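You operate a simulated robot arm through the tools that you are given. There is no shell and no other tool.

The job below is to be done with a simulated robot arm. You get a single attempt, and the scene is never put back.

Task
Take the lid off the soap cup, pour in about 30 ml of soap, close it and press prime twice.
Fine: from the steel jug; pour before you prime, so that the hose fills; lid back on the cup, jug back in its place; dial and start key stay. Set down upright: steel jug.

The check looks at the end state, three seconds after you hand in, the way a careful person would. Anything else that was tipped, shoved, dropped, spilled or broken makes it a failure. Lids that push on must go on centred and level and be pressed home; caps that screw on are set level and turned clockwise until they are tight.

Robot
A 6-joint arm with a two-finger gripper, fixed in place. Base frame: the origin is at the foot of the arm, x ahead of it, y to its left, z up. Readings come in mm, degrees, newtons and seconds.
Its first joint turns from -166.0 to 166.0 degrees. Payload 2.45 kg.
Tool frame: the origin (TCP) lies between the finger pads and is the grasp point; the fingertips stand 20 mm ahead of it; z points along the fingers, y is the line along which they close. The gripper opens to 140 mm. The gripper's body begins 168 mm behind the TCP.
Orientation is that of the tool frame in the base frame, as [roll, pitch, yaw] about the fixed x, y, z axes, in that order (R = Rz(yaw) Ry(pitch) Rx(roll)). With the fingers straight down and closing along the base's y, the tool's x points along the base's -x, its y along +y and its z along -z.

Tools
- The arm moves only by the tool step_arm. Its argument "rows" is a list of rows, each a list of 7 numbers: the gripper command, from -1 (fully open) to 1 (shut), values between in proportion, then the shift along the base's x, y, z in mm, then the turn, a rotation vector about the base's x, y, z in degrees. In form: [[gripper, x, y, z, wx, wy, wz], ...]. A call has 1 to 20 rows; each row is the pose to reach, as a shift and turn from the pose commanded when the call began. Each row takes 0.2 s and may step no farther than 50 mm and 8.6 degrees from the row before; otherwise, or with a gripper value out of range, the whole call is refused. A pose out of reach is approached as far as the arm can. The call stops where the force on the tool passes 40 N (or 10 N more than at its start, if that is more) or the arm is blocked; 0.2 s more then pass. The fingers move at their own pace (about 45 mm/s each) and stop on an object; they squeeze with about 28 N. The grip force told is the motor's: it shows also when the fingers shut on nothing. Time passes only in rows, and 0.2 s behind the last, so rows that repeat a pose let the fingers close. It gives the time, the measured TCP pose, the force on the tool (base axes), the opening and the grip force at its end, in the units of the frame above (readings bear some noise), with the torque about the TCP (base axes, N m) and any sound that the robot's microphone picked up, and new pictures: "show" is both (left out), scene, wrist or none.
- Cameras (640 x 400 px; columns grow to the right, rows downward): "scene" is fixed at [59.7, -649.4, 1619.7]; the picture's right is [0.14, -0.99, 0.00], its down [-0.54, -0.08, -0.84] and it looks along [0.83, 0.12, -0.55] (base axes); focal length 313 px, centre (320, 200). "wrist" rides on the gripper at [78, 11, -209] in the tool frame; the picture's right is [-0.14, 0.99, 0.00], its down [-0.92, -0.13, -0.37] and it looks along [-0.37, -0.05, 0.93] (tool axes); focal length 280 px, centre (320, 200). There is no depth. A picture from a camera that has moved, and an enlarged one, comes with that camera's place and axes in the base frame and with its lens. The place of the scene camera against the robot may be out by one fixed shift of up to 18 mm in any direction.
- inspect(camera, box): a new picture of the part [left, top, right, bottom] of that camera's present view, enlarged. No time passes.
- job_done(): hands the job in; it is judged then, once.

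Nothing tells you positions but the pictures and the camera data. Unless the task says otherwise, let go and move clear before handing in.

The tools are called after "Request:" as a command line: name --pt "numbers of a row" for each row, then --argument value for the rest, lists and objects as JSON in quotes. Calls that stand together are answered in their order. step_arm: Moves the arm, as the interface text tells. Its arguments: {"type":"object","properties":{"rows":{"type":"array"},"show":{"type":"string","enum":["both","scene","wrist","none"]}},"required":["rows"]} The other tools are called the same way: inspect (camera, box) takes an enlarged picture of a part of a camera's view; job_done () hands the job in.

At the start:

```text
time: 0.0
tcp_pos: [665.7, -404.4, 1261.9]
tool_rot: [-180.0, 0.0, -179.9]
contact_force: [-0.6, 0.6, -0.9]
ft_torque: [-0.01, -0.01, -0.03]
grip_width: 140.0
grip_force: 0.0
```

scene: 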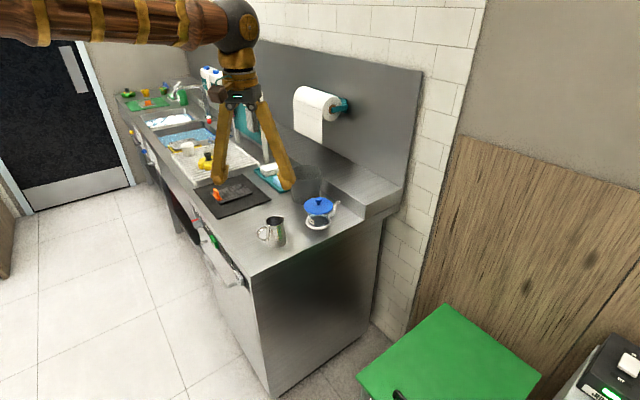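
wrist: 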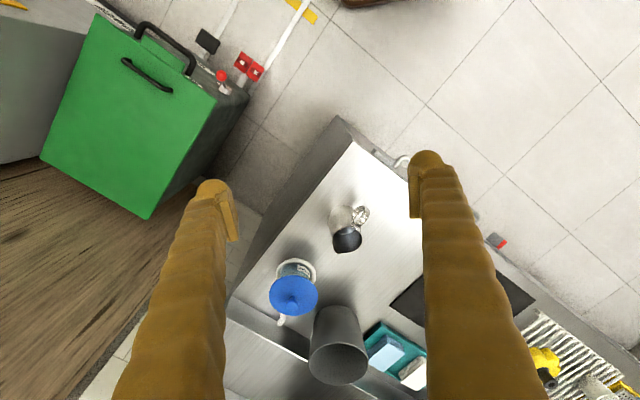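

I see a steel counter with a steel jug, a cup with a blue lid (likely the soap cup) and a front panel with controls. I'll look closer before moving.

Request:
inspect --camera "scene" --box '[180, 150, 380, 290]'

Request:
inspect --camera "wrist" --box '[230, 180, 430, 320]'

Request:
inspect --camera "scene" --box '[110, 60, 270, 200]'

Request:
inspect --camera "scene" --box '[360, 280, 640, 400]'

```text
2.86 times, centred on (280, 220) of scene
camera zoom: at [59.7, -649.4, 1619.7], right [0.14, -0.99, 0.0], down [-0.54, -0.08, -0.84], along [0.83, 0.12, -0.55], focal length 894 px, centre (434, 143)
```

zoom: 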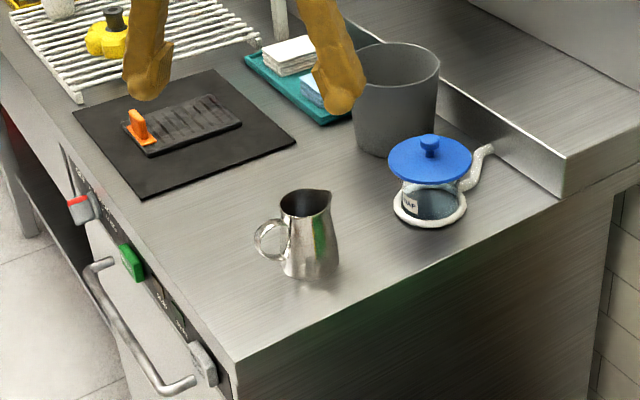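

```text
2.86 times, centred on (330, 250) of wrist
camera zoom: at [587.2, -394.0, 1470.1], right [0.14, 0.99, 0.0], down [0.92, -0.13, 0.37], along [0.37, -0.05, -0.93], focal length 801 px, centre (291, 57)
```

zoom: 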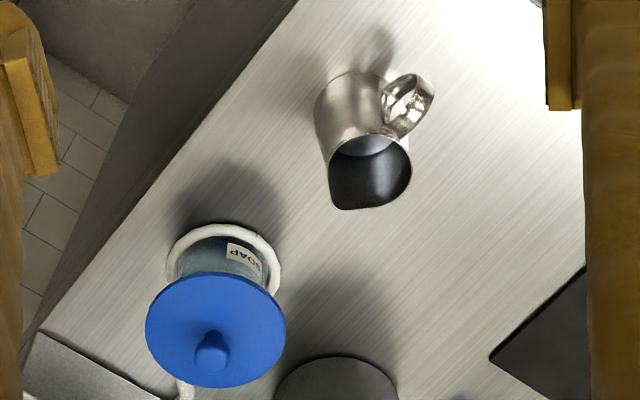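

```text
2.86 times, centred on (190, 130) of scene
camera zoom: at [59.7, -649.4, 1619.7], right [0.14, -0.99, 0.0], down [-0.54, -0.08, -0.84], along [0.83, 0.12, -0.55], focal length 894 px, centre (691, 400)
```

zoom: 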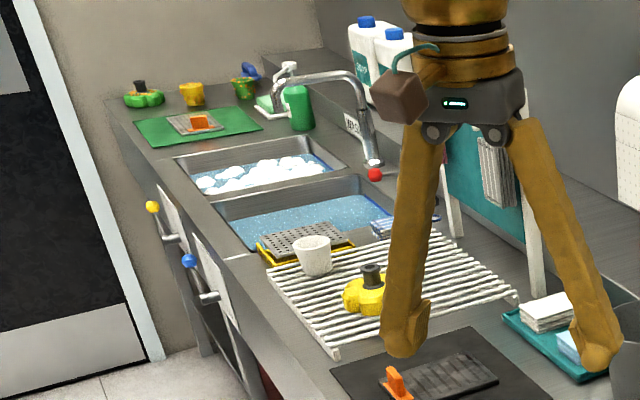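

```text
2.29 times, centred on (500, 340) of scene
camera zoom: at [59.7, -649.4, 1619.7], right [0.14, -0.99, 0.0], down [-0.54, -0.08, -0.84], along [0.83, 0.12, -0.55], focal length 715 px, centre (-91, -120)
```

zoom: 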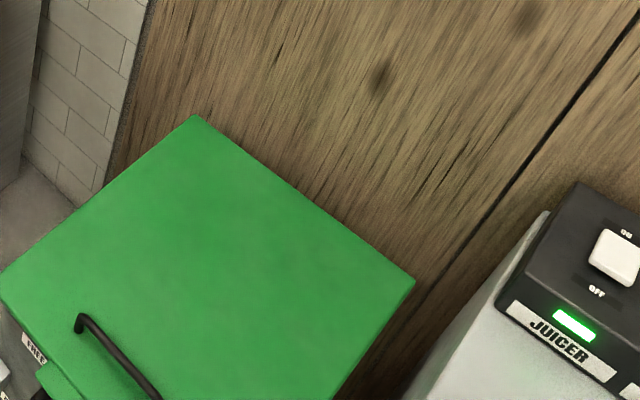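

The soap cup (blue knobbed lid, hose behind it) and the jug stand on the right end of the counter. The controls are on the counter's front panel, so I'll zoom in there.

Request:
inspect --camera "scene" --box '[190, 205, 260, 295]'

Request:
inspect --camera "scene" --box '[225, 225, 255, 295]'

Request:
inspect --camera "scene" --box '[250, 185, 350, 250]'

Request:
inspect --camera "wrist" --box '[330, 120, 520, 260]'

```text
4.44 times, centred on (225, 250) of scene
camera zoom: at [59.7, -649.4, 1619.7], right [0.14, -0.99, 0.0], down [-0.54, -0.08, -0.84], along [0.83, 0.12, -0.55], focal length 1390 px, centre (742, -22)
```

zoom: 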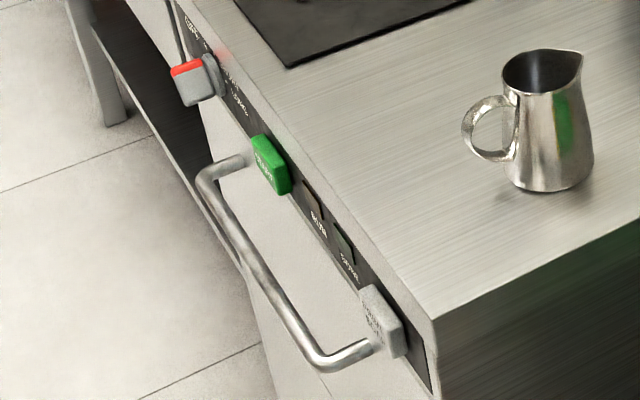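

```text
5.71 times, centred on (240, 260) of scene
camera zoom: at [59.7, -649.4, 1619.7], right [0.14, -0.99, 0.0], down [-0.54, -0.08, -0.84], along [0.83, 0.12, -0.55], focal length 1788 px, centre (777, -143)
```

zoom: 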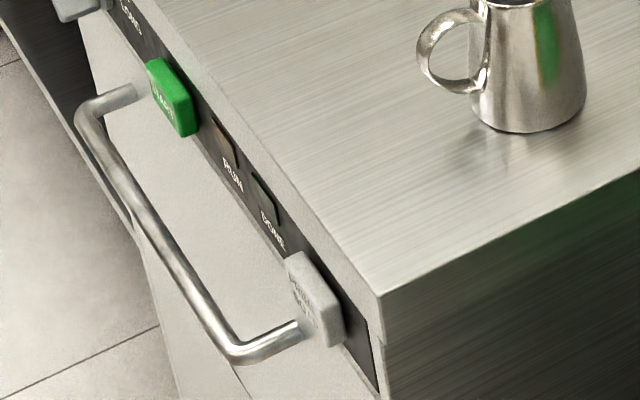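

```text
6.15 times, centred on (300, 218) of scene
camera zoom: at [59.7, -649.4, 1619.7], right [0.14, -0.99, 0.0], down [-0.54, -0.08, -0.84], along [0.83, 0.12, -0.55], focal length 1925 px, centre (443, 92)
```

zoom: 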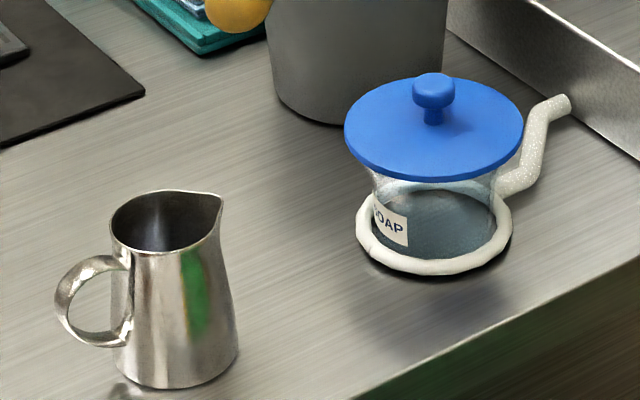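

```text
2.86 times, centred on (425, 190) of wrist
camera zoom: at [587.2, -394.0, 1470.1], right [0.14, 0.99, 0.0], down [0.92, -0.13, 0.37], along [0.37, -0.05, -0.93], focal length 801 px, centre (20, 229)
```

zoom: 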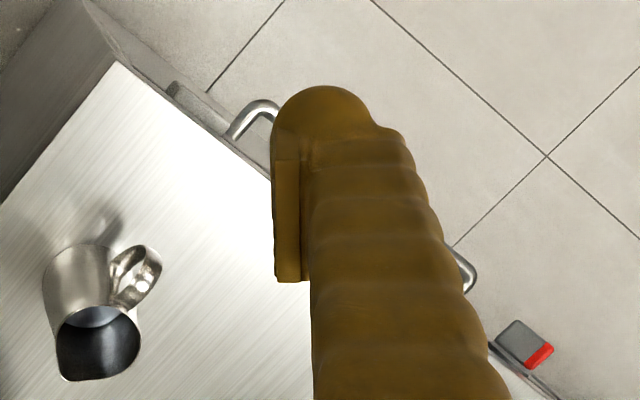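

The counter runs diagonally: its front edge heads to about +46° azimuth, with the corner near (698,-345) and the top near z≈903. I place the jug near (870,-380), the soap cup near (1000,-511), and the grey prime key on the front face near (727,-294,860). I'll turn the tool to line up with the counter and look again.

Request:
step_arm --pt "-1 0 0 0 0 0 -8" --pt "-1 0 0 0 0 0 -16" --pt "-1 0 0 0 0 0 -24" --pt "-1 0 0 0 0 0 -32" --pt "-1 0 0 0 0 0 -40" --pt "-1 0 0 0 0 0 -44" --show "both"

```text
time: 1.4
tcp_pos: [664.8, -403.7, 1261.5]
tool_rot: [-179.9, 0.0, 135.9]
contact_force: [-0.4, 0.7, 1.8]
ft_torque: [0.01, 0.02, -0.03]
grip_width: 140.0
grip_force: 0.0
camera wrist: at [617.0, -342.5, 1470.0], right [0.79, 0.62, 0.0], down [0.57, -0.73, 0.37], along [0.23, -0.29, -0.93], focal length 280 px, centre (320, 200)
```

scene: 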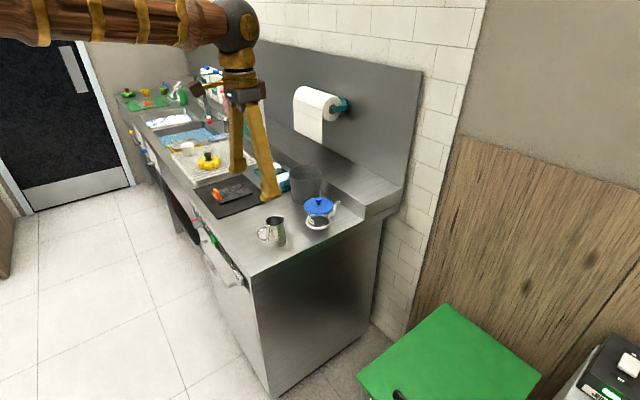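
wrist: 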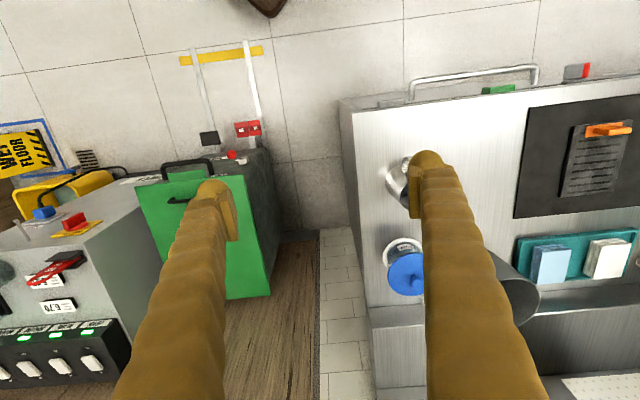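

The tool is now aligned with the counter. I'll shift so the jug and cup sit between the fingers, tilting outward to look at them more from the side.

Request:
step_arm --pt "-1 25 10 0 -5 -5 0" --pt "-1 50 20 0 -10 -10 0" --pt "-1 80 30 0 -15 -15 0" --pt "-1 110 40 -10 -18 -18 0" --show "wrist"

```text
time: 2.4
tcp_pos: [776.1, -363.5, 1252.3]
tool_rot: [-179.5, 25.5, 136.0]
contact_force: [0.7, -0.7, 0.3]
ft_torque: [-0.02, 0.0, -0.02]
grip_width: 139.9
grip_force: 0.1
camera wrist: at [668.5, -244.3, 1406.3], right [0.78, 0.62, 0.05], down [0.4, -0.56, 0.73], along [0.49, -0.55, -0.68], focal length 280 px, centre (320, 200)
```

wrist: 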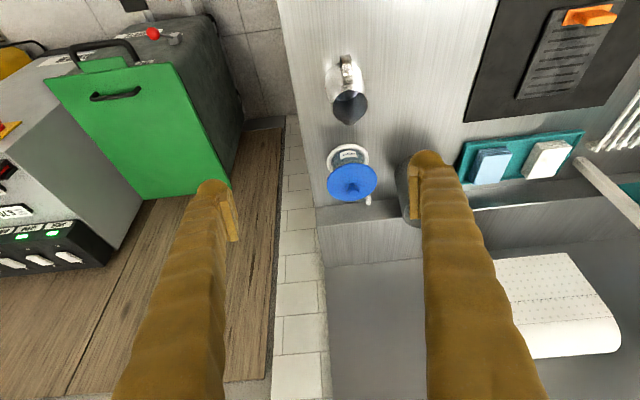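

Request:
inspect --camera "wrist" --box '[290, 40, 410, 220]'

Request:
inspect --camera "wrist" --box '[280, 0, 640, 200]'

```text
2.22 times, centred on (350, 130) of wrist
camera zoom: at [668.5, -244.3, 1406.3], right [0.78, 0.62, 0.05], down [0.4, -0.56, 0.73], along [0.49, -0.55, -0.68], focal length 623 px, centre (253, 356)
```

zoom: 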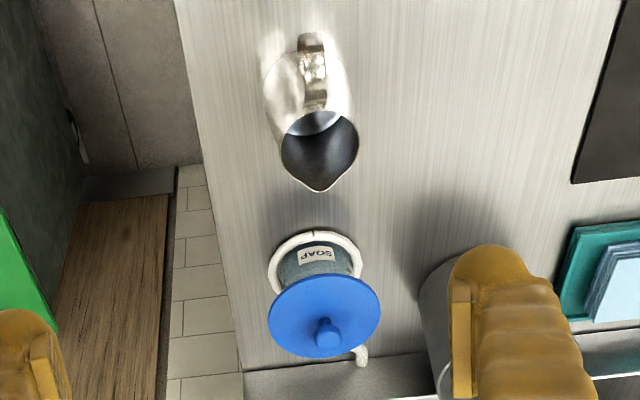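

```text
1.78 times, centred on (460, 100) of wrist
camera zoom: at [668.5, -244.3, 1406.3], right [0.78, 0.62, 0.05], down [0.4, -0.56, 0.73], along [0.49, -0.55, -0.68], focal length 498 px, centre (71, 378)
```

zoom: 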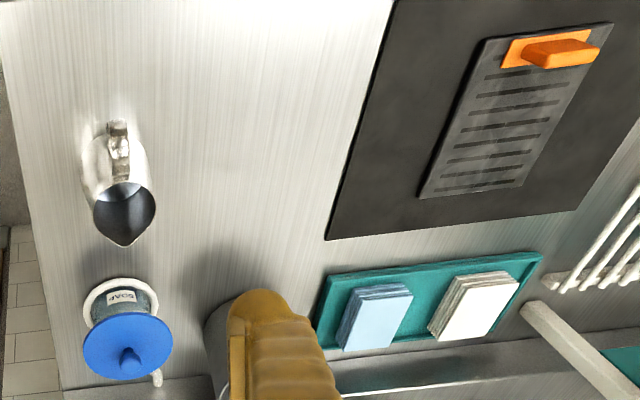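

I'll approach the lid's knob with the tool tilted about 45° outward, since the cup is beyond straight-down reach. I'll partly close the fingers and stop short to re-measure.

Request:
step_arm --pt "-0.5 26 -15 -20 -2 -2 0" --pt "-0.2 52 -30 -45 -4 -4 0" --pt "0.1 78 -45 -70 -6 -6 0" --pt "0.14 104 -60 -95 -8 -8 0" --pt "0.14 130 -75 -120 -10 -10 0" --pt "0.14 156 -90 -145 -12 -12 0" --pt "0.14 175 -100 -155 -13.5 -14 0" --show "both"

```text
time: 4.0
tcp_pos: [951.0, -463.9, 1097.1]
tool_rot: [-179.5, 45.0, 136.1]
contact_force: [-0.8, -0.2, 0.8]
ft_torque: [0.05, 0.03, 0.01]
grip_width: 59.9
grip_force: 0.0
camera wrist: at [812.9, -315.2, 1189.7], right [0.76, 0.64, 0.09], down [0.19, -0.36, 0.91], along [0.62, -0.68, -0.4], focal length 280 px, centre (320, 200)
```

scene: 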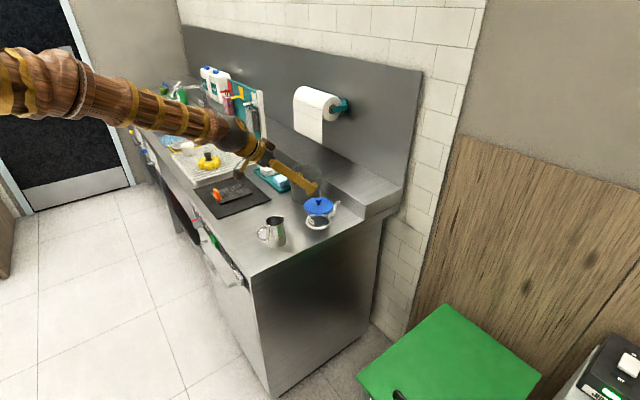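
wrist: 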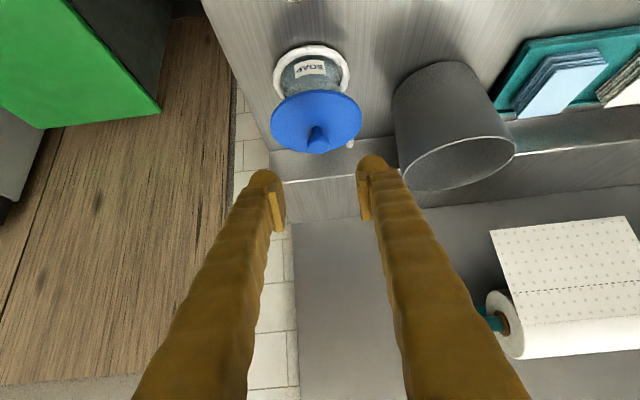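

The reach is good. I'll zoom in to measure the lid and cup.

Request:
inspect --camera "wrist" --box '[250, 30, 400, 220]'

Request:
inspect --camera "scene" --box '[290, 170, 360, 240]'

```text
2.11 times, centred on (325, 125) of wrist
camera zoom: at [812.9, -315.2, 1189.7], right [0.76, 0.64, 0.09], down [0.19, -0.36, 0.91], along [0.62, -0.68, -0.4], focal length 590 px, centre (310, 358)
```

zoom: 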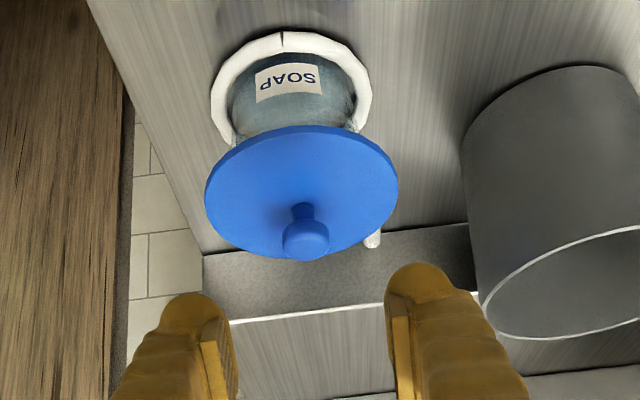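

```text
5.71 times, centred on (325, 205) of scene
camera zoom: at [59.7, -649.4, 1619.7], right [0.14, -0.99, 0.0], down [-0.54, -0.08, -0.84], along [0.83, 0.12, -0.55], focal length 1788 px, centre (291, 171)
```

zoom: 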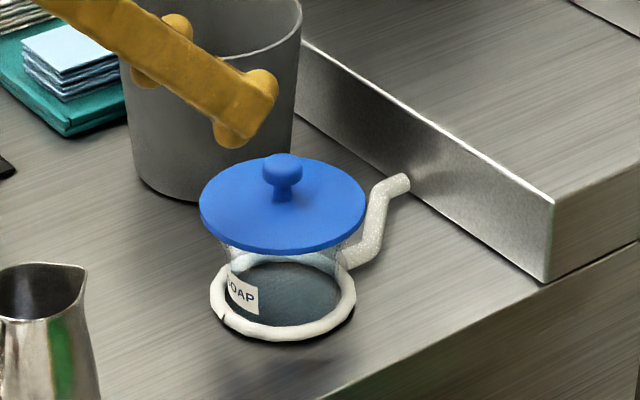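

Triangulation puts the knob's cap centre at about (1002,-512,1000), roughly 26 mm wide, with the lid top near z≈980. I'll move above it and come straight down with the fingers straddling it.

Request:
step_arm --pt "0.14 25 -24 -15 0 0 0" --pt "0.14 50 -48 -30 0 0 0" --pt "0.14 50 -48 -50 0 0 0" --pt "0.14 50 -48 -60 0 0 0" --show "both"

```text
time: 5.0
tcp_pos: [1000.5, -512.2, 1037.4]
tool_rot: [-179.5, 44.8, 136.1]
contact_force: [0.9, -0.4, 0.0]
ft_torque: [0.0, -0.01, 0.03]
grip_width: 60.1
grip_force: 0.1
camera wrist: at [863.2, -363.2, 1129.0], right [0.76, 0.64, 0.09], down [0.2, -0.36, 0.91], along [0.62, -0.68, -0.4], focal length 280 px, centre (320, 200)
```

scene: 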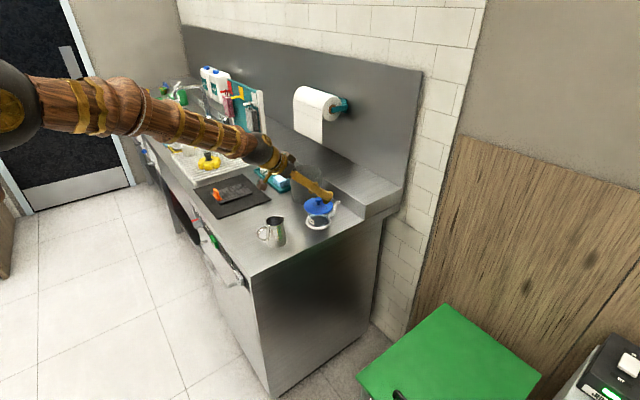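
wrist: 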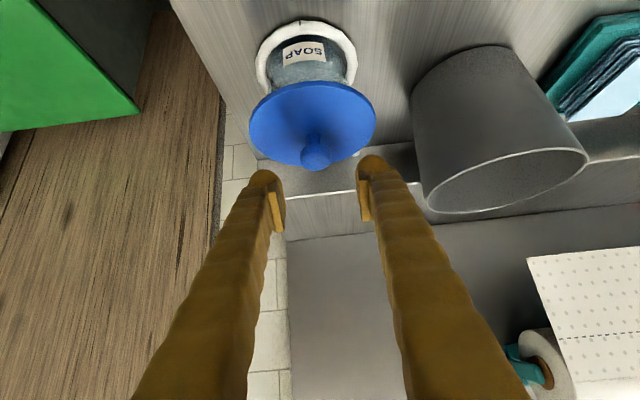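

The knob is centred between the fingers. I'll descend about 28 mm and close.

Request:
step_arm --pt "0.14 0 0 -10 0 0 0" --pt "0.14 0 0 -20 0 0 0" --pt "0.14 -1 1 -28 0 0 0" --show "both"

Request:
inspect --camera "wrist" --box '[230, 100, 410, 220]'

Request:
inspect --camera "scene" --box '[280, 160, 360, 240]'

```text
time: 5.8
tcp_pos: [1000.5, -510.8, 1007.9]
tool_rot: [-179.4, 44.9, 136.1]
contact_force: [-0.1, 1.2, -0.4]
ft_torque: [-0.01, 0.01, -0.02]
grip_width: 60.5
grip_force: 0.1
camera wrist: at [862.1, -362.5, 1100.6], right [0.76, 0.64, 0.09], down [0.2, -0.36, 0.91], along [0.62, -0.68, -0.4], focal length 280 px, centre (320, 200)
```

scene: 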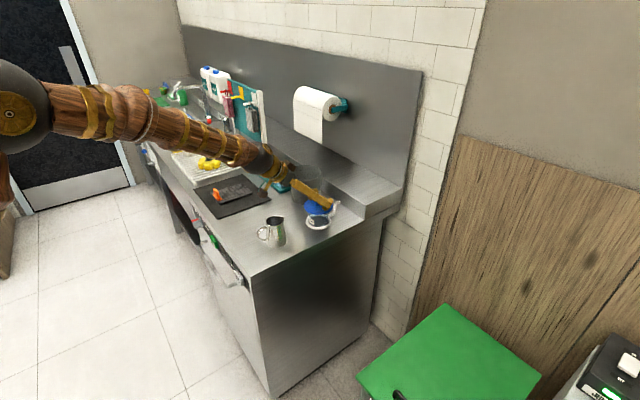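
wrist: 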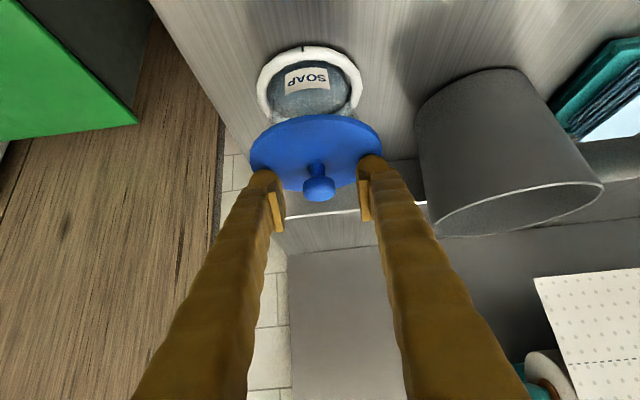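

```text
3.33 times, centred on (320, 160) of wrist
camera zoom: at [862.1, -362.5, 1100.6], right [0.76, 0.64, 0.09], down [0.2, -0.36, 0.91], along [0.62, -0.68, -0.4], focal length 935 px, centre (320, 333)
```

zoom: 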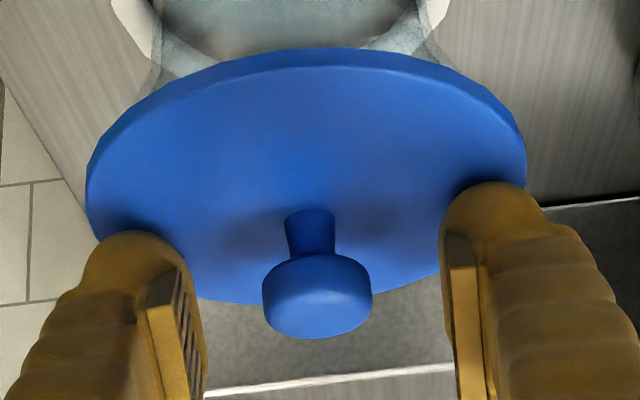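

```text
5.00 times, centred on (320, 200) of scene
camera zoom: at [59.7, -649.4, 1619.7], right [0.14, -0.99, 0.0], down [-0.54, -0.08, -0.84], along [0.83, 0.12, -0.55], focal length 1564 px, centre (320, 200)
```

zoom: 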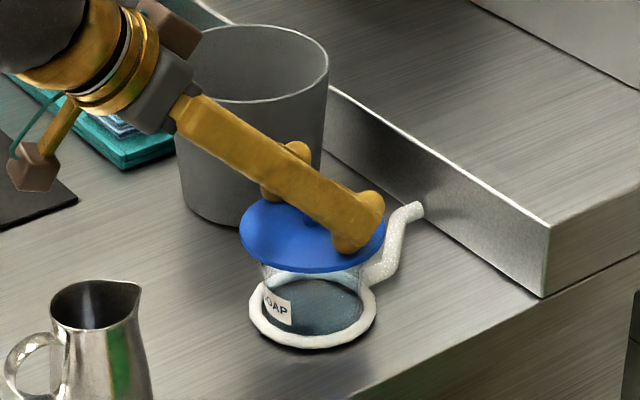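

The knob sits right between the pads and nothing is touching. Closing the gripper now.

Request:
step_arm --pt "0.5 0 0 0 0 0 0" --pt "0.8 0 0 0 0 0 0" --pt "1 0 0 0 0 0 0" --pt "1 0 0 0 0 0 0" --pt "1 0 0 0 0 0 0" --show "wrist"

```text
time: 7.0
tcp_pos: [998.7, -512.2, 1009.7]
tool_rot: [-179.4, 44.9, 136.2]
contact_force: [-0.5, -0.2, -0.6]
ft_torque: [0.03, 0.0, -0.02]
grip_width: 20.8
grip_force: 27.6
camera wrist: at [862.0, -362.5, 1100.7], right [0.76, 0.64, 0.09], down [0.2, -0.36, 0.91], along [0.62, -0.68, -0.4], focal length 280 px, centre (320, 200)
```

wrist: 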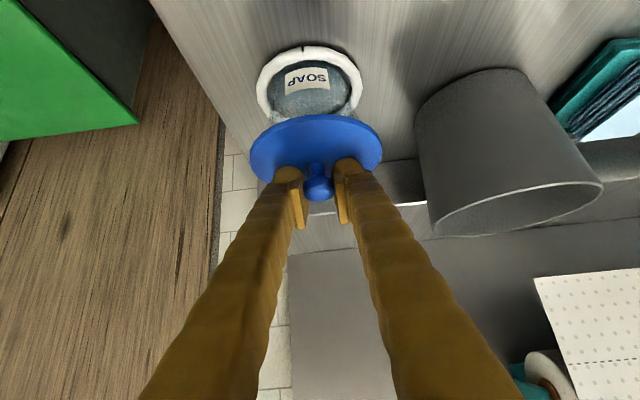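

The fingers grip the knob at 20.8 mm. Lifting slowly straight up.

Request:
step_arm --pt "1 0 0 3 0 0 0" --pt "1 0 0 6 0 0 0" --pt "1 0 0 10 0 0 0" --pt "1 0 0 16 0 0 0" --pt "1 0 0 25 0 0 0" --pt "1 0 0 40 0 0 0" --pt "1 0 0 60 0 0 0" --pt "1 0 0 80 0 0 0" --show "both"

Request:
inspect --camera "scene" --box '[270, 150, 360, 240]'

Request:
inspect --camera "wrist" --box '[220, 0, 420, 220]'

```text
time: 8.8
tcp_pos: [999.8, -511.1, 1087.6]
tool_rot: [-179.5, 44.9, 136.1]
contact_force: [0.1, 0.3, 0.6]
ft_torque: [-0.02, 0.01, 0.01]
grip_width: 20.5
grip_force: 28.6
camera wrist: at [862.5, -361.9, 1180.1], right [0.76, 0.64, 0.09], down [0.2, -0.36, 0.91], along [0.62, -0.68, -0.4], focal length 280 px, centre (320, 200)
```

scene: 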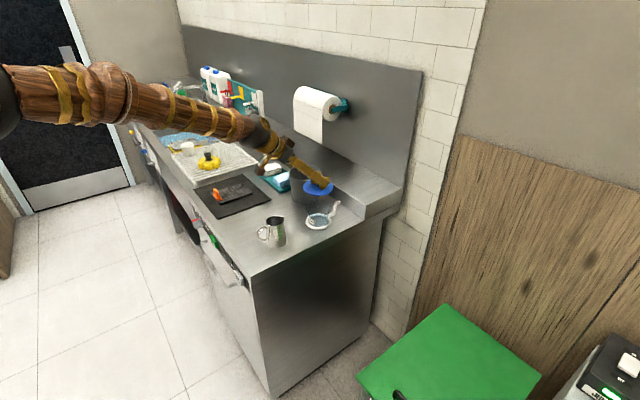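
wrist: 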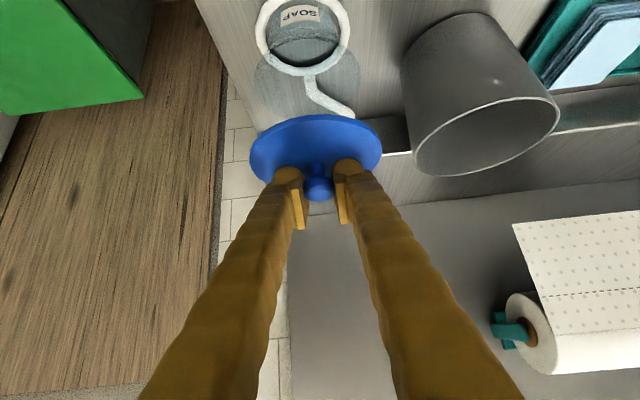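

```text
4.44 times, centred on (315, 195) of scene
camera zoom: at [59.7, -649.4, 1619.7], right [0.14, -0.99, 0.0], down [-0.54, -0.08, -0.84], along [0.83, 0.12, -0.55], focal length 1390 px, centre (342, 222)
```

zoom: 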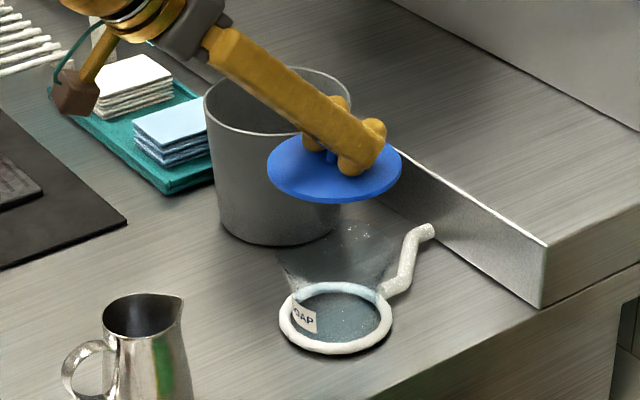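

```text
1.82 times, centred on (320, 110) of wrist
camera zoom: at [862.5, -361.9, 1180.1], right [0.76, 0.64, 0.09], down [0.2, -0.36, 0.91], along [0.62, -0.68, -0.4], focal length 510 px, centre (320, 364)
```

zoom: 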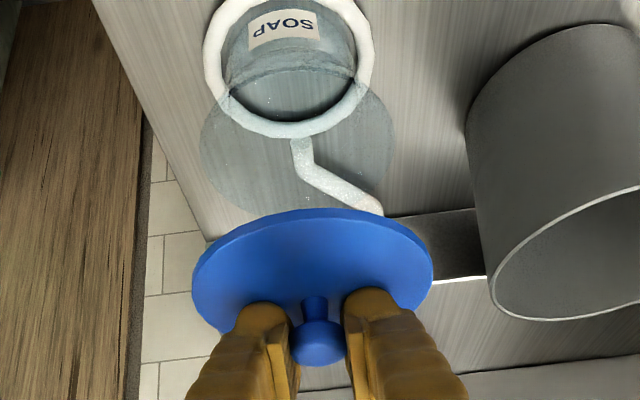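

The lid came off level and the open glass is now visible. I'll carry the lid over to the empty counter area left of the jug, about (987,-291), and lower it there.

Request:
step_arm --pt "1 -25 25 15 0 0 0" --pt "1 -50 50 15 0 0 0" --pt "1 -60 85 15 0 0 0" --pt "1 -55 120 15 0 0 0" --pt "1 -40 155 10 0 0 0" --pt "1 -25 190 -15 0 0 0" --pt "1 -13 220 -45 0 0 0" --pt "1 -13 220 -80 0 0 0" --pt "1 -13 220 -100 0 0 0" --pt "1 -13 220 -110 0 0 0" --show "both"

Request:
inspect --camera "scene" --box '[230, 160, 350, 250]'

Request:
inspect --camera "wrist" --box '[180, 50, 460, 225]'

```text
time: 11.0
tcp_pos: [985.9, -291.0, 979.1]
tool_rot: [-179.5, 44.8, 136.1]
contact_force: [1.6, -0.1, -1.3]
ft_torque: [0.0, -0.03, -0.03]
grip_width: 20.6
grip_force: 27.6
camera wrist: at [848.8, -141.9, 1071.0], right [0.76, 0.64, 0.09], down [0.2, -0.36, 0.91], along [0.62, -0.68, -0.4], focal length 280 px, centre (320, 200)
```

scene: 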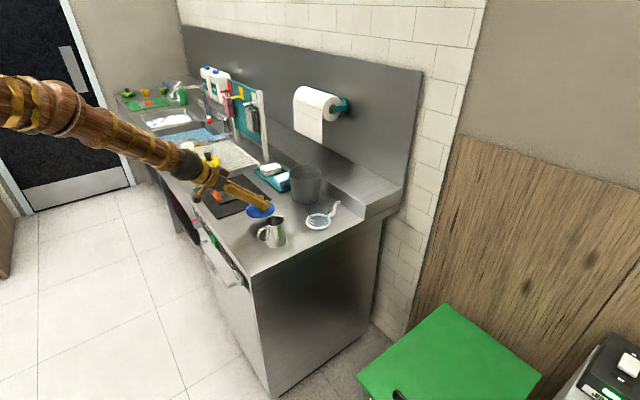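
wrist: 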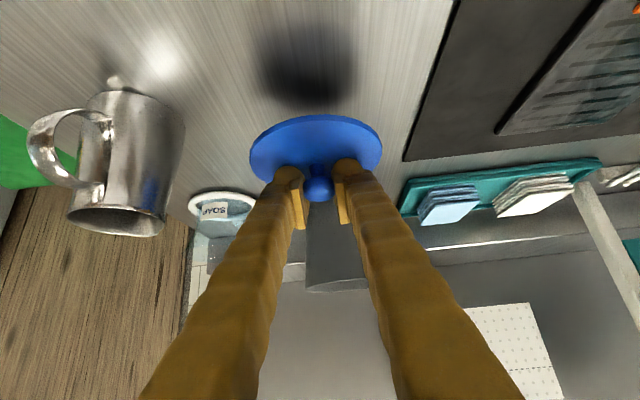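

```text
4.44 times, centred on (290, 205) of scene
camera zoom: at [59.7, -649.4, 1619.7], right [0.14, -0.99, 0.0], down [-0.54, -0.08, -0.84], along [0.83, 0.12, -0.55], focal length 1390 px, centre (453, 178)
```

zoom: 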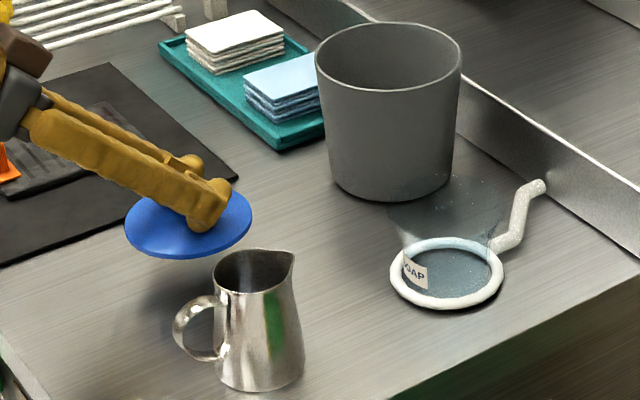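

```text
2.29 times, centred on (320, 138) of wrist
camera zoom: at [848.8, -141.9, 1071.0], right [0.76, 0.64, 0.09], down [0.2, -0.36, 0.91], along [0.62, -0.68, -0.4], focal length 641 px, centre (320, 343)
```

zoom: 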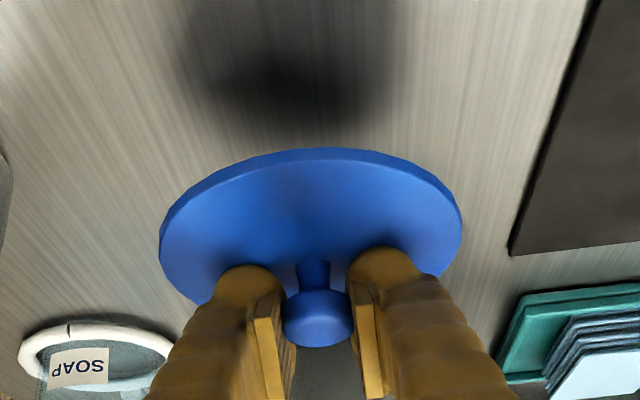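

The spot is clear, so I'm lowering in small steps until the lid touches.

Request:
step_arm --pt "1 0 0 -6 0 0 0" --pt "1 0 0 -12 0 0 0" --pt "1 0 0 -17 0 0 0" --pt "1 0 0 -21 0 0 0" --show "wrist"

Request:
inspect --camera "scene" --box '[230, 170, 310, 250]'

```text
time: 12.0
tcp_pos: [985.4, -290.3, 958.1]
tool_rot: [-179.6, 44.9, 136.2]
contact_force: [0.6, -0.3, 0.7]
ft_torque: [-0.03, 0.02, 0.01]
grip_width: 20.4
grip_force: 28.0
camera wrist: at [848.8, -142.2, 1049.6], right [0.76, 0.64, 0.09], down [0.2, -0.36, 0.91], along [0.62, -0.68, -0.4], focal length 280 px, centre (320, 200)
```

wrist: 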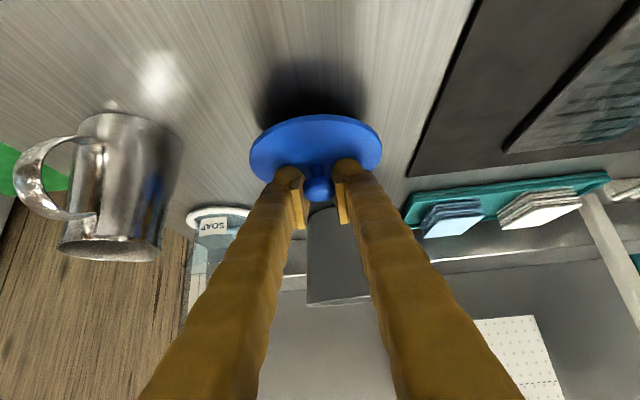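

```text
5.00 times, centred on (270, 210) of scene
camera zoom: at [59.7, -649.4, 1619.7], right [0.14, -0.99, 0.0], down [-0.54, -0.08, -0.84], along [0.83, 0.12, -0.55], focal length 1564 px, centre (570, 150)
```

zoom: 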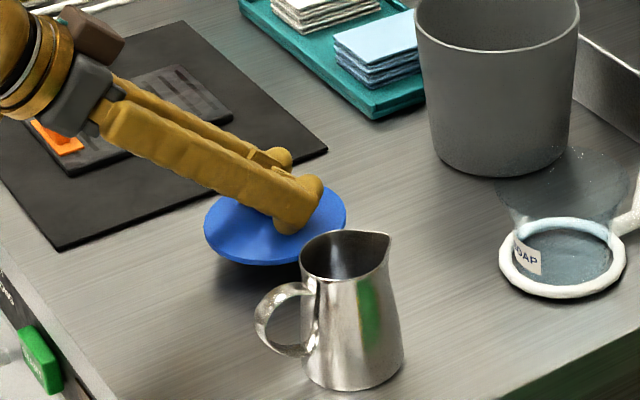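

Request:
step_arm --pt "1 0 0 -2 0 0 0" --pt "1 0 0 -4 0 0 0" --pt "1 0 0 -6 0 0 0" --pt "1 0 0 -8 0 0 0" --show "wrist"

```text
time: 13.0
tcp_pos: [986.5, -291.9, 950.1]
tool_rot: [-179.6, 45.0, 136.1]
contact_force: [1.2, -0.2, -0.7]
ft_torque: [0.0, 0.02, -0.04]
grip_width: 20.3
grip_force: 28.0
camera wrist: at [849.3, -142.1, 1041.5], right [0.76, 0.64, 0.09], down [0.2, -0.36, 0.91], along [0.62, -0.68, -0.4], focal length 280 px, centre (320, 200)
```

wrist: 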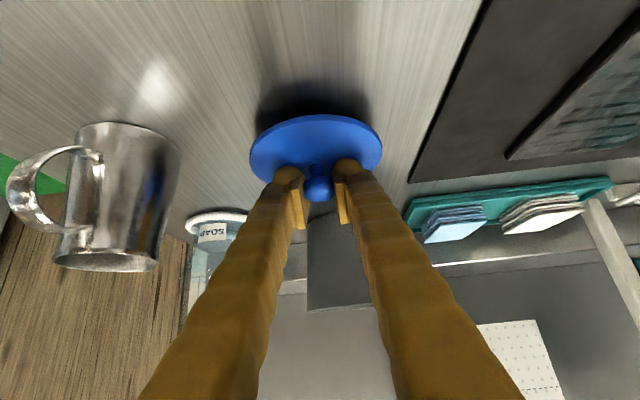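

Request:
step_arm --pt "1 0 0 -2 0 0 0" --pt "1 0 0 -4 0 0 0" --pt "1 0 0 -5 0 0 0" --pt "1 0 0 -6 0 0 0" --show "none"

Request:
inspect --camera "wrist" --box '[220, 70, 420, 220]'

```text
time: 14.0
tcp_pos: [986.3, -291.3, 944.8]
tool_rot: [-179.4, 44.8, 136.1]
contact_force: [-0.4, 0.0, -0.8]
ft_torque: [0.0, 0.04, 0.0]
grip_width: 19.9
grip_force: 27.7
```

```text
2.67 times, centred on (320, 145) of wrist
camera zoom: at [849.3, -142.1, 1035.7], right [0.76, 0.64, 0.09], down [0.2, -0.36, 0.91], along [0.62, -0.68, -0.4], focal length 748 px, centre (320, 347)
```

zoom: 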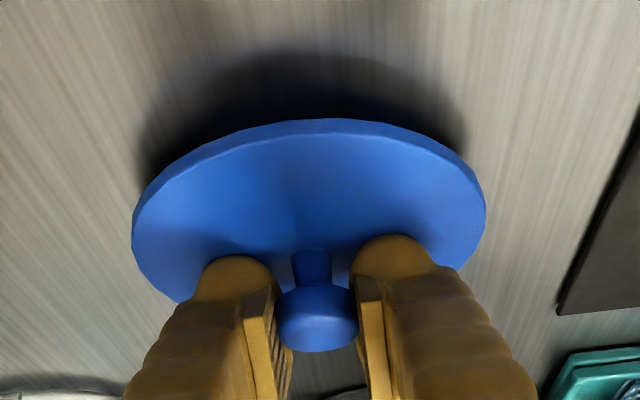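

Request:
step_arm --pt "1 0 0 -1.5 0 0 0" --pt "1 0 0 -3 0 0 0" --pt "1 0 0 -4.5 0 0 0" --show "none"

Request:
inspect --camera "wrist" --box '[220, 70, 420, 220]'

```text
time: 14.8
tcp_pos: [986.2, -291.3, 939.7]
tool_rot: [-179.5, 45.0, 136.1]
contact_force: [0.3, 1.0, 6.4]
ft_torque: [0.04, 0.05, 0.01]
grip_width: 20.0
grip_force: 27.6
```

```text
2.67 times, centred on (320, 145) of wrist
camera zoom: at [849.4, -141.8, 1031.7], right [0.76, 0.64, 0.09], down [0.19, -0.36, 0.91], along [0.62, -0.68, -0.4], focal length 748 px, centre (320, 347)
```

zoom: 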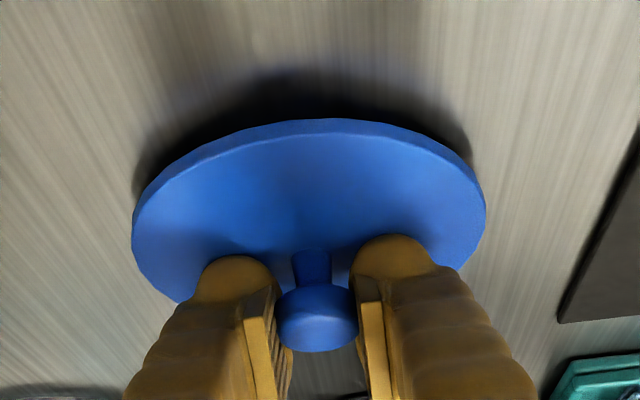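

There's contact at about 6 N with TCP z≈940, so the lid rests on the counter. I'll open the fingers and back away upward.

Request:
step_arm --pt "0.6 0 0 0.5 0 0 0" --pt "0.3 0 0 0.5 0 0 0" --pt "0.1 0 0 0.5 0 0 0" --pt "0.1 0 0 0.5 0 0 0" --pt "0.1 0 0 15 0 0 0" --pt "0.1 0 0 40 0 0 0" --pt "0.1 -25 25 80 0 0 0" --pt "0.1 -60 60 100 0 0 0" --show "both"

Request:
inspect --camera "scene" --box '[230, 170, 350, 250]'

Request:
inspect --camera "wrist" --box '[60, 0, 420, 220]'

```text
refused: row 7 steps farther than a row can; nothing moved
```

```text
5.00 times, centred on (290, 210) of scene
camera zoom: at [59.7, -649.4, 1619.7], right [0.14, -0.99, 0.0], down [-0.54, -0.08, -0.84], along [0.83, 0.12, -0.55], focal length 1564 px, centre (470, 150)
```

zoom: 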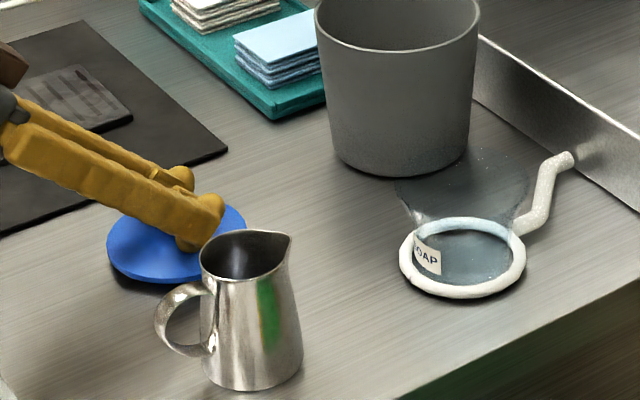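

```text
1.78 times, centred on (240, 110) of wrist
camera zoom: at [849.4, -141.8, 1031.7], right [0.76, 0.64, 0.09], down [0.19, -0.36, 0.91], along [0.62, -0.68, -0.4], focal length 498 px, centre (462, 360)
```

zoom: 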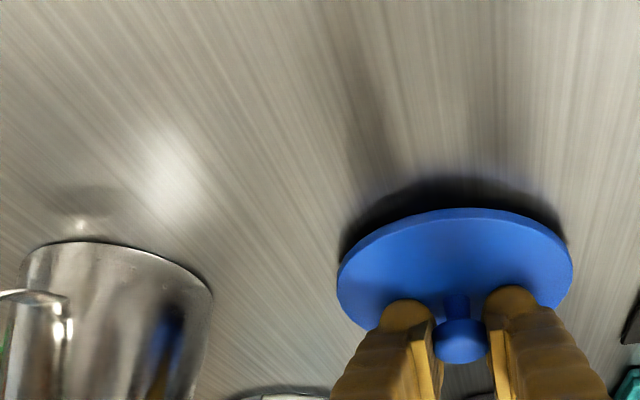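

A row stepped too far, so nothing moved. Repeating the release with smaller steps.

Request:
step_arm --pt "0.6 0 0 0.5 0 0 0" --pt "0.3 0 0 0.5 0 0 0" --pt "0.1 0 0 0.5 0 0 0" --pt "0.1 0 0 0.5 0 0 0" --pt "0.1 0 0 15 0 0 0" --pt "0.1 0 0 40 0 0 0" --pt "0.1 -20 20 75 0 0 0" --pt "0.1 -45 45 105 0 0 0" --show "both"

Request:
inspect --camera "scene" --box '[230, 170, 350, 250]'

Request:
inspect --camera "wrist" --box '[60, 0, 420, 220]'

```text
time: 16.6
tcp_pos: [940.5, -245.1, 1044.4]
tool_rot: [-179.4, 44.9, 136.2]
contact_force: [-0.1, -0.6, -0.2]
ft_torque: [-0.04, 0.0, -0.01]
grip_width: 63.0
grip_force: 0.1
camera wrist: at [804.1, -96.2, 1136.0], right [0.76, 0.64, 0.09], down [0.2, -0.36, 0.91], along [0.62, -0.68, -0.4], focal length 280 px, centre (320, 200)
```

scene: 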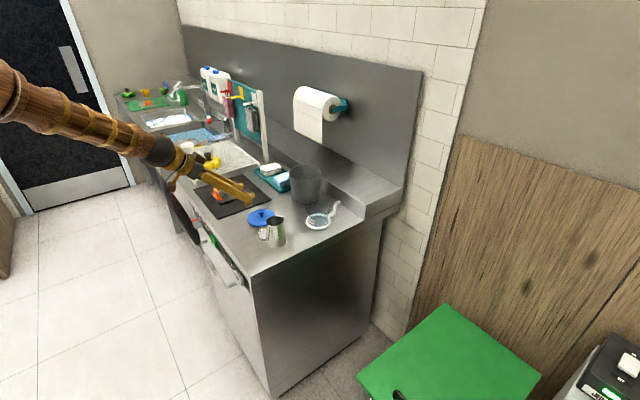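
wrist: 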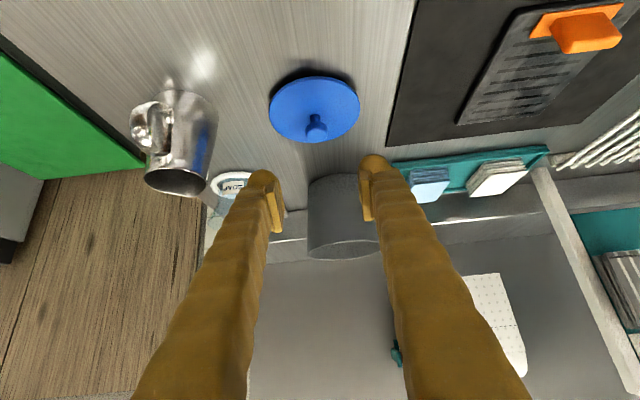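

```text
5.00 times, centred on (290, 210) of scene
camera zoom: at [59.7, -649.4, 1619.7], right [0.14, -0.99, 0.0], down [-0.54, -0.08, -0.84], along [0.83, 0.12, -0.55], focal length 1564 px, centre (470, 150)
```

zoom: 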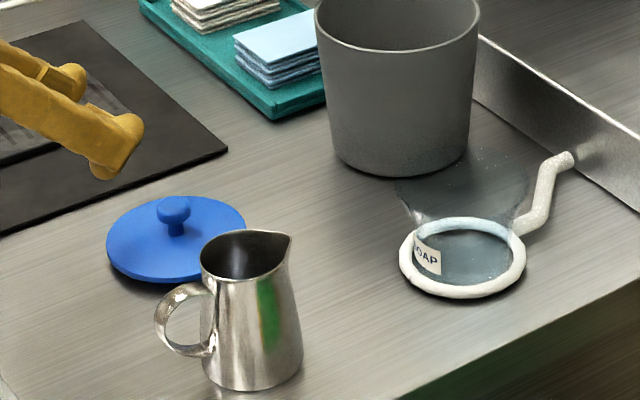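

```text
1.78 times, centred on (240, 110) of wrist
camera zoom: at [804.1, -96.2, 1136.0], right [0.76, 0.64, 0.09], down [0.2, -0.36, 0.91], along [0.62, -0.68, -0.4], focal length 498 px, centre (462, 360)
```

zoom: 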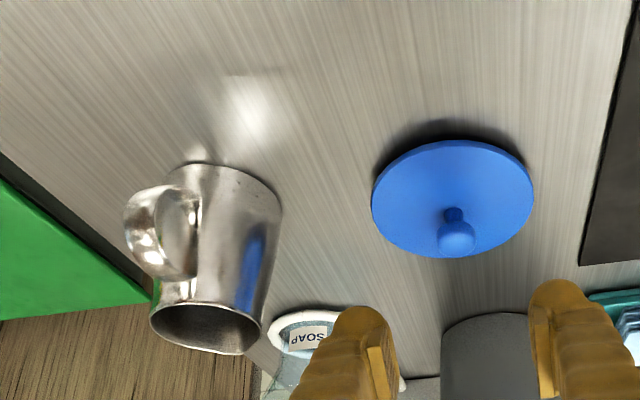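

The lid rests level on the counter. To handle the jug I want the tool horizontal, running front to back, with the camera on top. I'll back off to free space and spin the tool 180° about its own axis.

Request:
step_arm --pt "0.1 -15 2 12 -4.3 4.2 6.0" --pt "0.1 -30 4 24 -8.6 8.3 12.0" --pt "0.1 -45 6 36 -13.0 12.5 18.0" --pt "0.1 -60 8 48 -17.3 16.7 24.0" --pt "0.1 -75 10 60 -21.7 20.8 30.0" --pt "0.1 -90 12 72 -26.0 25.0 36.1" --pt "0.1 -105 14 84 -30.3 29.2 42.1" --pt "0.1 -120 15 96 -34.6 33.3 48.1" --pt "0.1 -130 15 105 -39.0 37.5 54.1" --pt "0.1 -130 15 105 -43.3 41.7 60.1" --pt "0.1 -130 15 105 -47.6 45.8 66.1" --pt "0.1 -130 15 105 -52.0 50.0 72.1" --pt "0.1 -130 15 105 -56.3 54.2 78.1" --pt "0.1 -130 15 105 -60.6 58.3 84.1" --pt "0.1 -130 15 105 -64.9 62.5 90.2" --pt "0.1 -130 15 105 -69.3 66.7 96.2" --pt "0.1 -130 15 105 -73.6 70.9 102.2" --pt "0.1 -130 15 105 -77.9 75.0 108.2" --pt "0.1 -130 15 105 -82.3 79.2 114.2" --pt "0.1 -130 15 105 -86.6 83.4 120.2" --show "both"

```text
time: 20.8
tcp_pos: [812.0, -230.3, 1148.6]
tool_rot: [-169.8, -44.2, -57.7]
contact_force: [0.0, 0.2, 0.1]
ft_torque: [-0.02, 0.0, 0.02]
grip_width: 62.9
grip_force: 0.1
camera wrist: at [725.1, -184.6, 1349.1], right [-0.81, -0.54, -0.22], down [-0.44, 0.82, -0.37], along [0.38, -0.2, -0.9], focal length 280 px, centre (320, 200)
```

scene: 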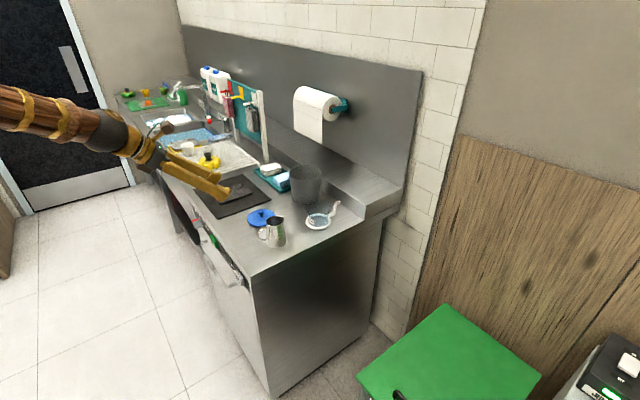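
wrist: 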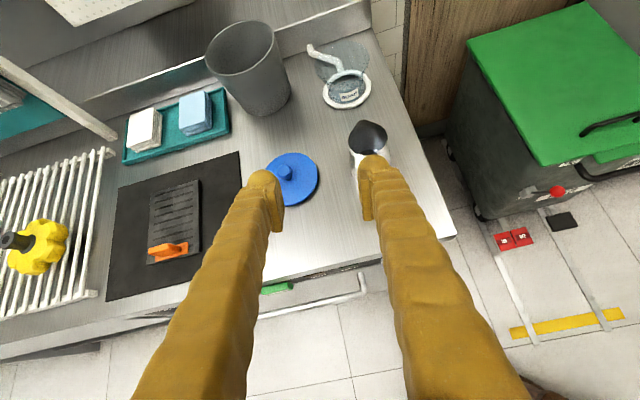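

The flip works. I'll finish the last 10°, then level the tool to horizontal in front of the jug with the fingers opened to about 100 mm.

Request:
step_arm --pt "-0.2 -10 -5 -10 -2.5 2.45 3.5" --pt "-0.43 -20 -10 -20 -5.1 4.9 7.07" --show "none"

Request:
step_arm --pt "-0.43 -6 -5 -15 -4.5 -4.6 0" --pt "-0.43 -12 -10 -30 -9 -9.3 0" --pt "-0.43 -18 -15 -45 -13.5 -14 0" --pt "-0.43 -24 -20 -60 -18 -18.6 0" --pt "-0.43 -30 -25 -75 -22.5 -23.3 0" --pt "-0.43 -33 -28 -90 -27 -28 0" --pt "-0.43 -35 -30 -105 -31.3 -32.4 0" --show "both"

```text
time: 21.4
tcp_pos: [791.2, -240.7, 1130.4]
tool_rot: [-179.6, -45.1, -43.8]
contact_force: [-0.4, 0.2, -0.6]
ft_torque: [-0.01, 0.0, -0.01]
grip_width: 99.9
grip_force: 0.0
```

```text
time: 23.0
tcp_pos: [757.6, -269.6, 1025.5]
tool_rot: [16.8, -89.7, 119.8]
contact_force: [0.4, -0.5, -0.2]
ft_torque: [-0.01, 0.01, 0.04]
grip_width: 100.0
grip_force: 0.0
camera wrist: at [597.1, -136.0, 1101.6], right [-0.68, -0.72, -0.14], down [-0.18, 0.34, -0.92], along [0.71, -0.6, -0.36], focal length 280 px, centre (320, 200)
```

scene: 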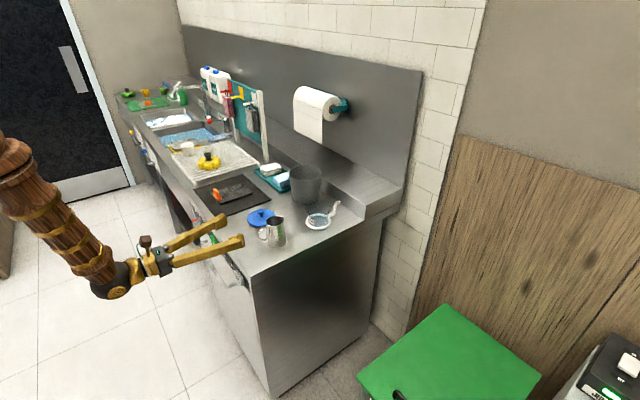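
wrist: 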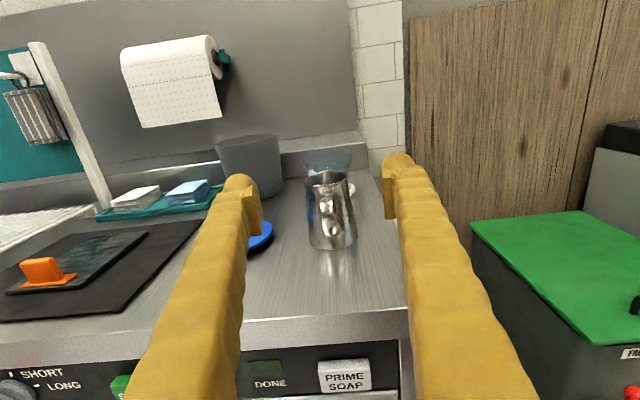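

The view is excellent: the jug's handle points at me, and the key on the panel reads "PRIME SOAP". I'll zoom for details.

Request:
inspect --camera "wrist" --box '[270, 130, 390, 260]'

Request:
inspect --camera "wrist" --box '[220, 300, 420, 400]'

```text
3.08 times, centred on (330, 195) of wrist
camera zoom: at [597.1, -136.0, 1101.6], right [-0.68, -0.72, -0.14], down [-0.18, 0.34, -0.92], along [0.71, -0.6, -0.36], focal length 863 px, centre (289, 215)
```

zoom: 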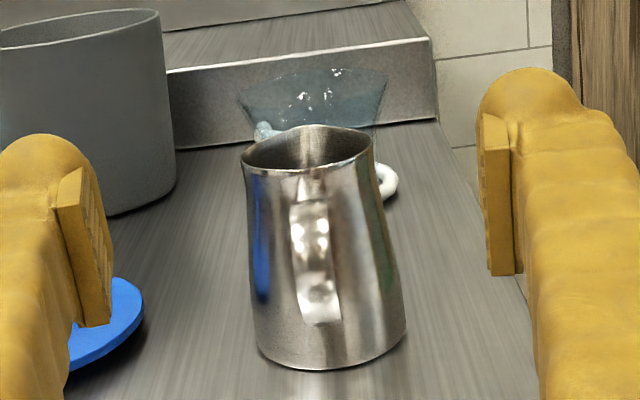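

```text
3.20 times, centred on (320, 350) of wrist
camera zoom: at [597.1, -136.0, 1101.6], right [-0.68, -0.72, -0.14], down [-0.18, 0.34, -0.92], along [0.71, -0.6, -0.36], focal length 897 px, centre (320, -280)
```

zoom: 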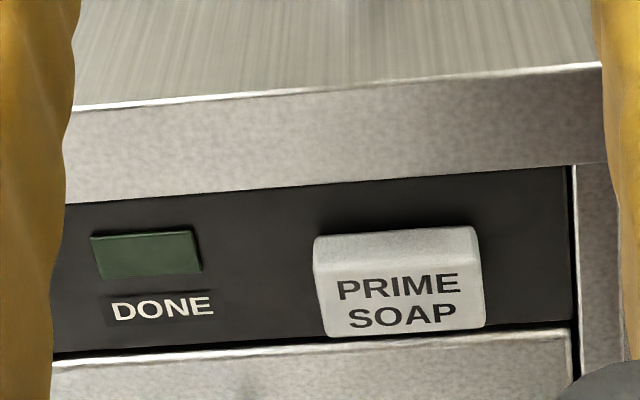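

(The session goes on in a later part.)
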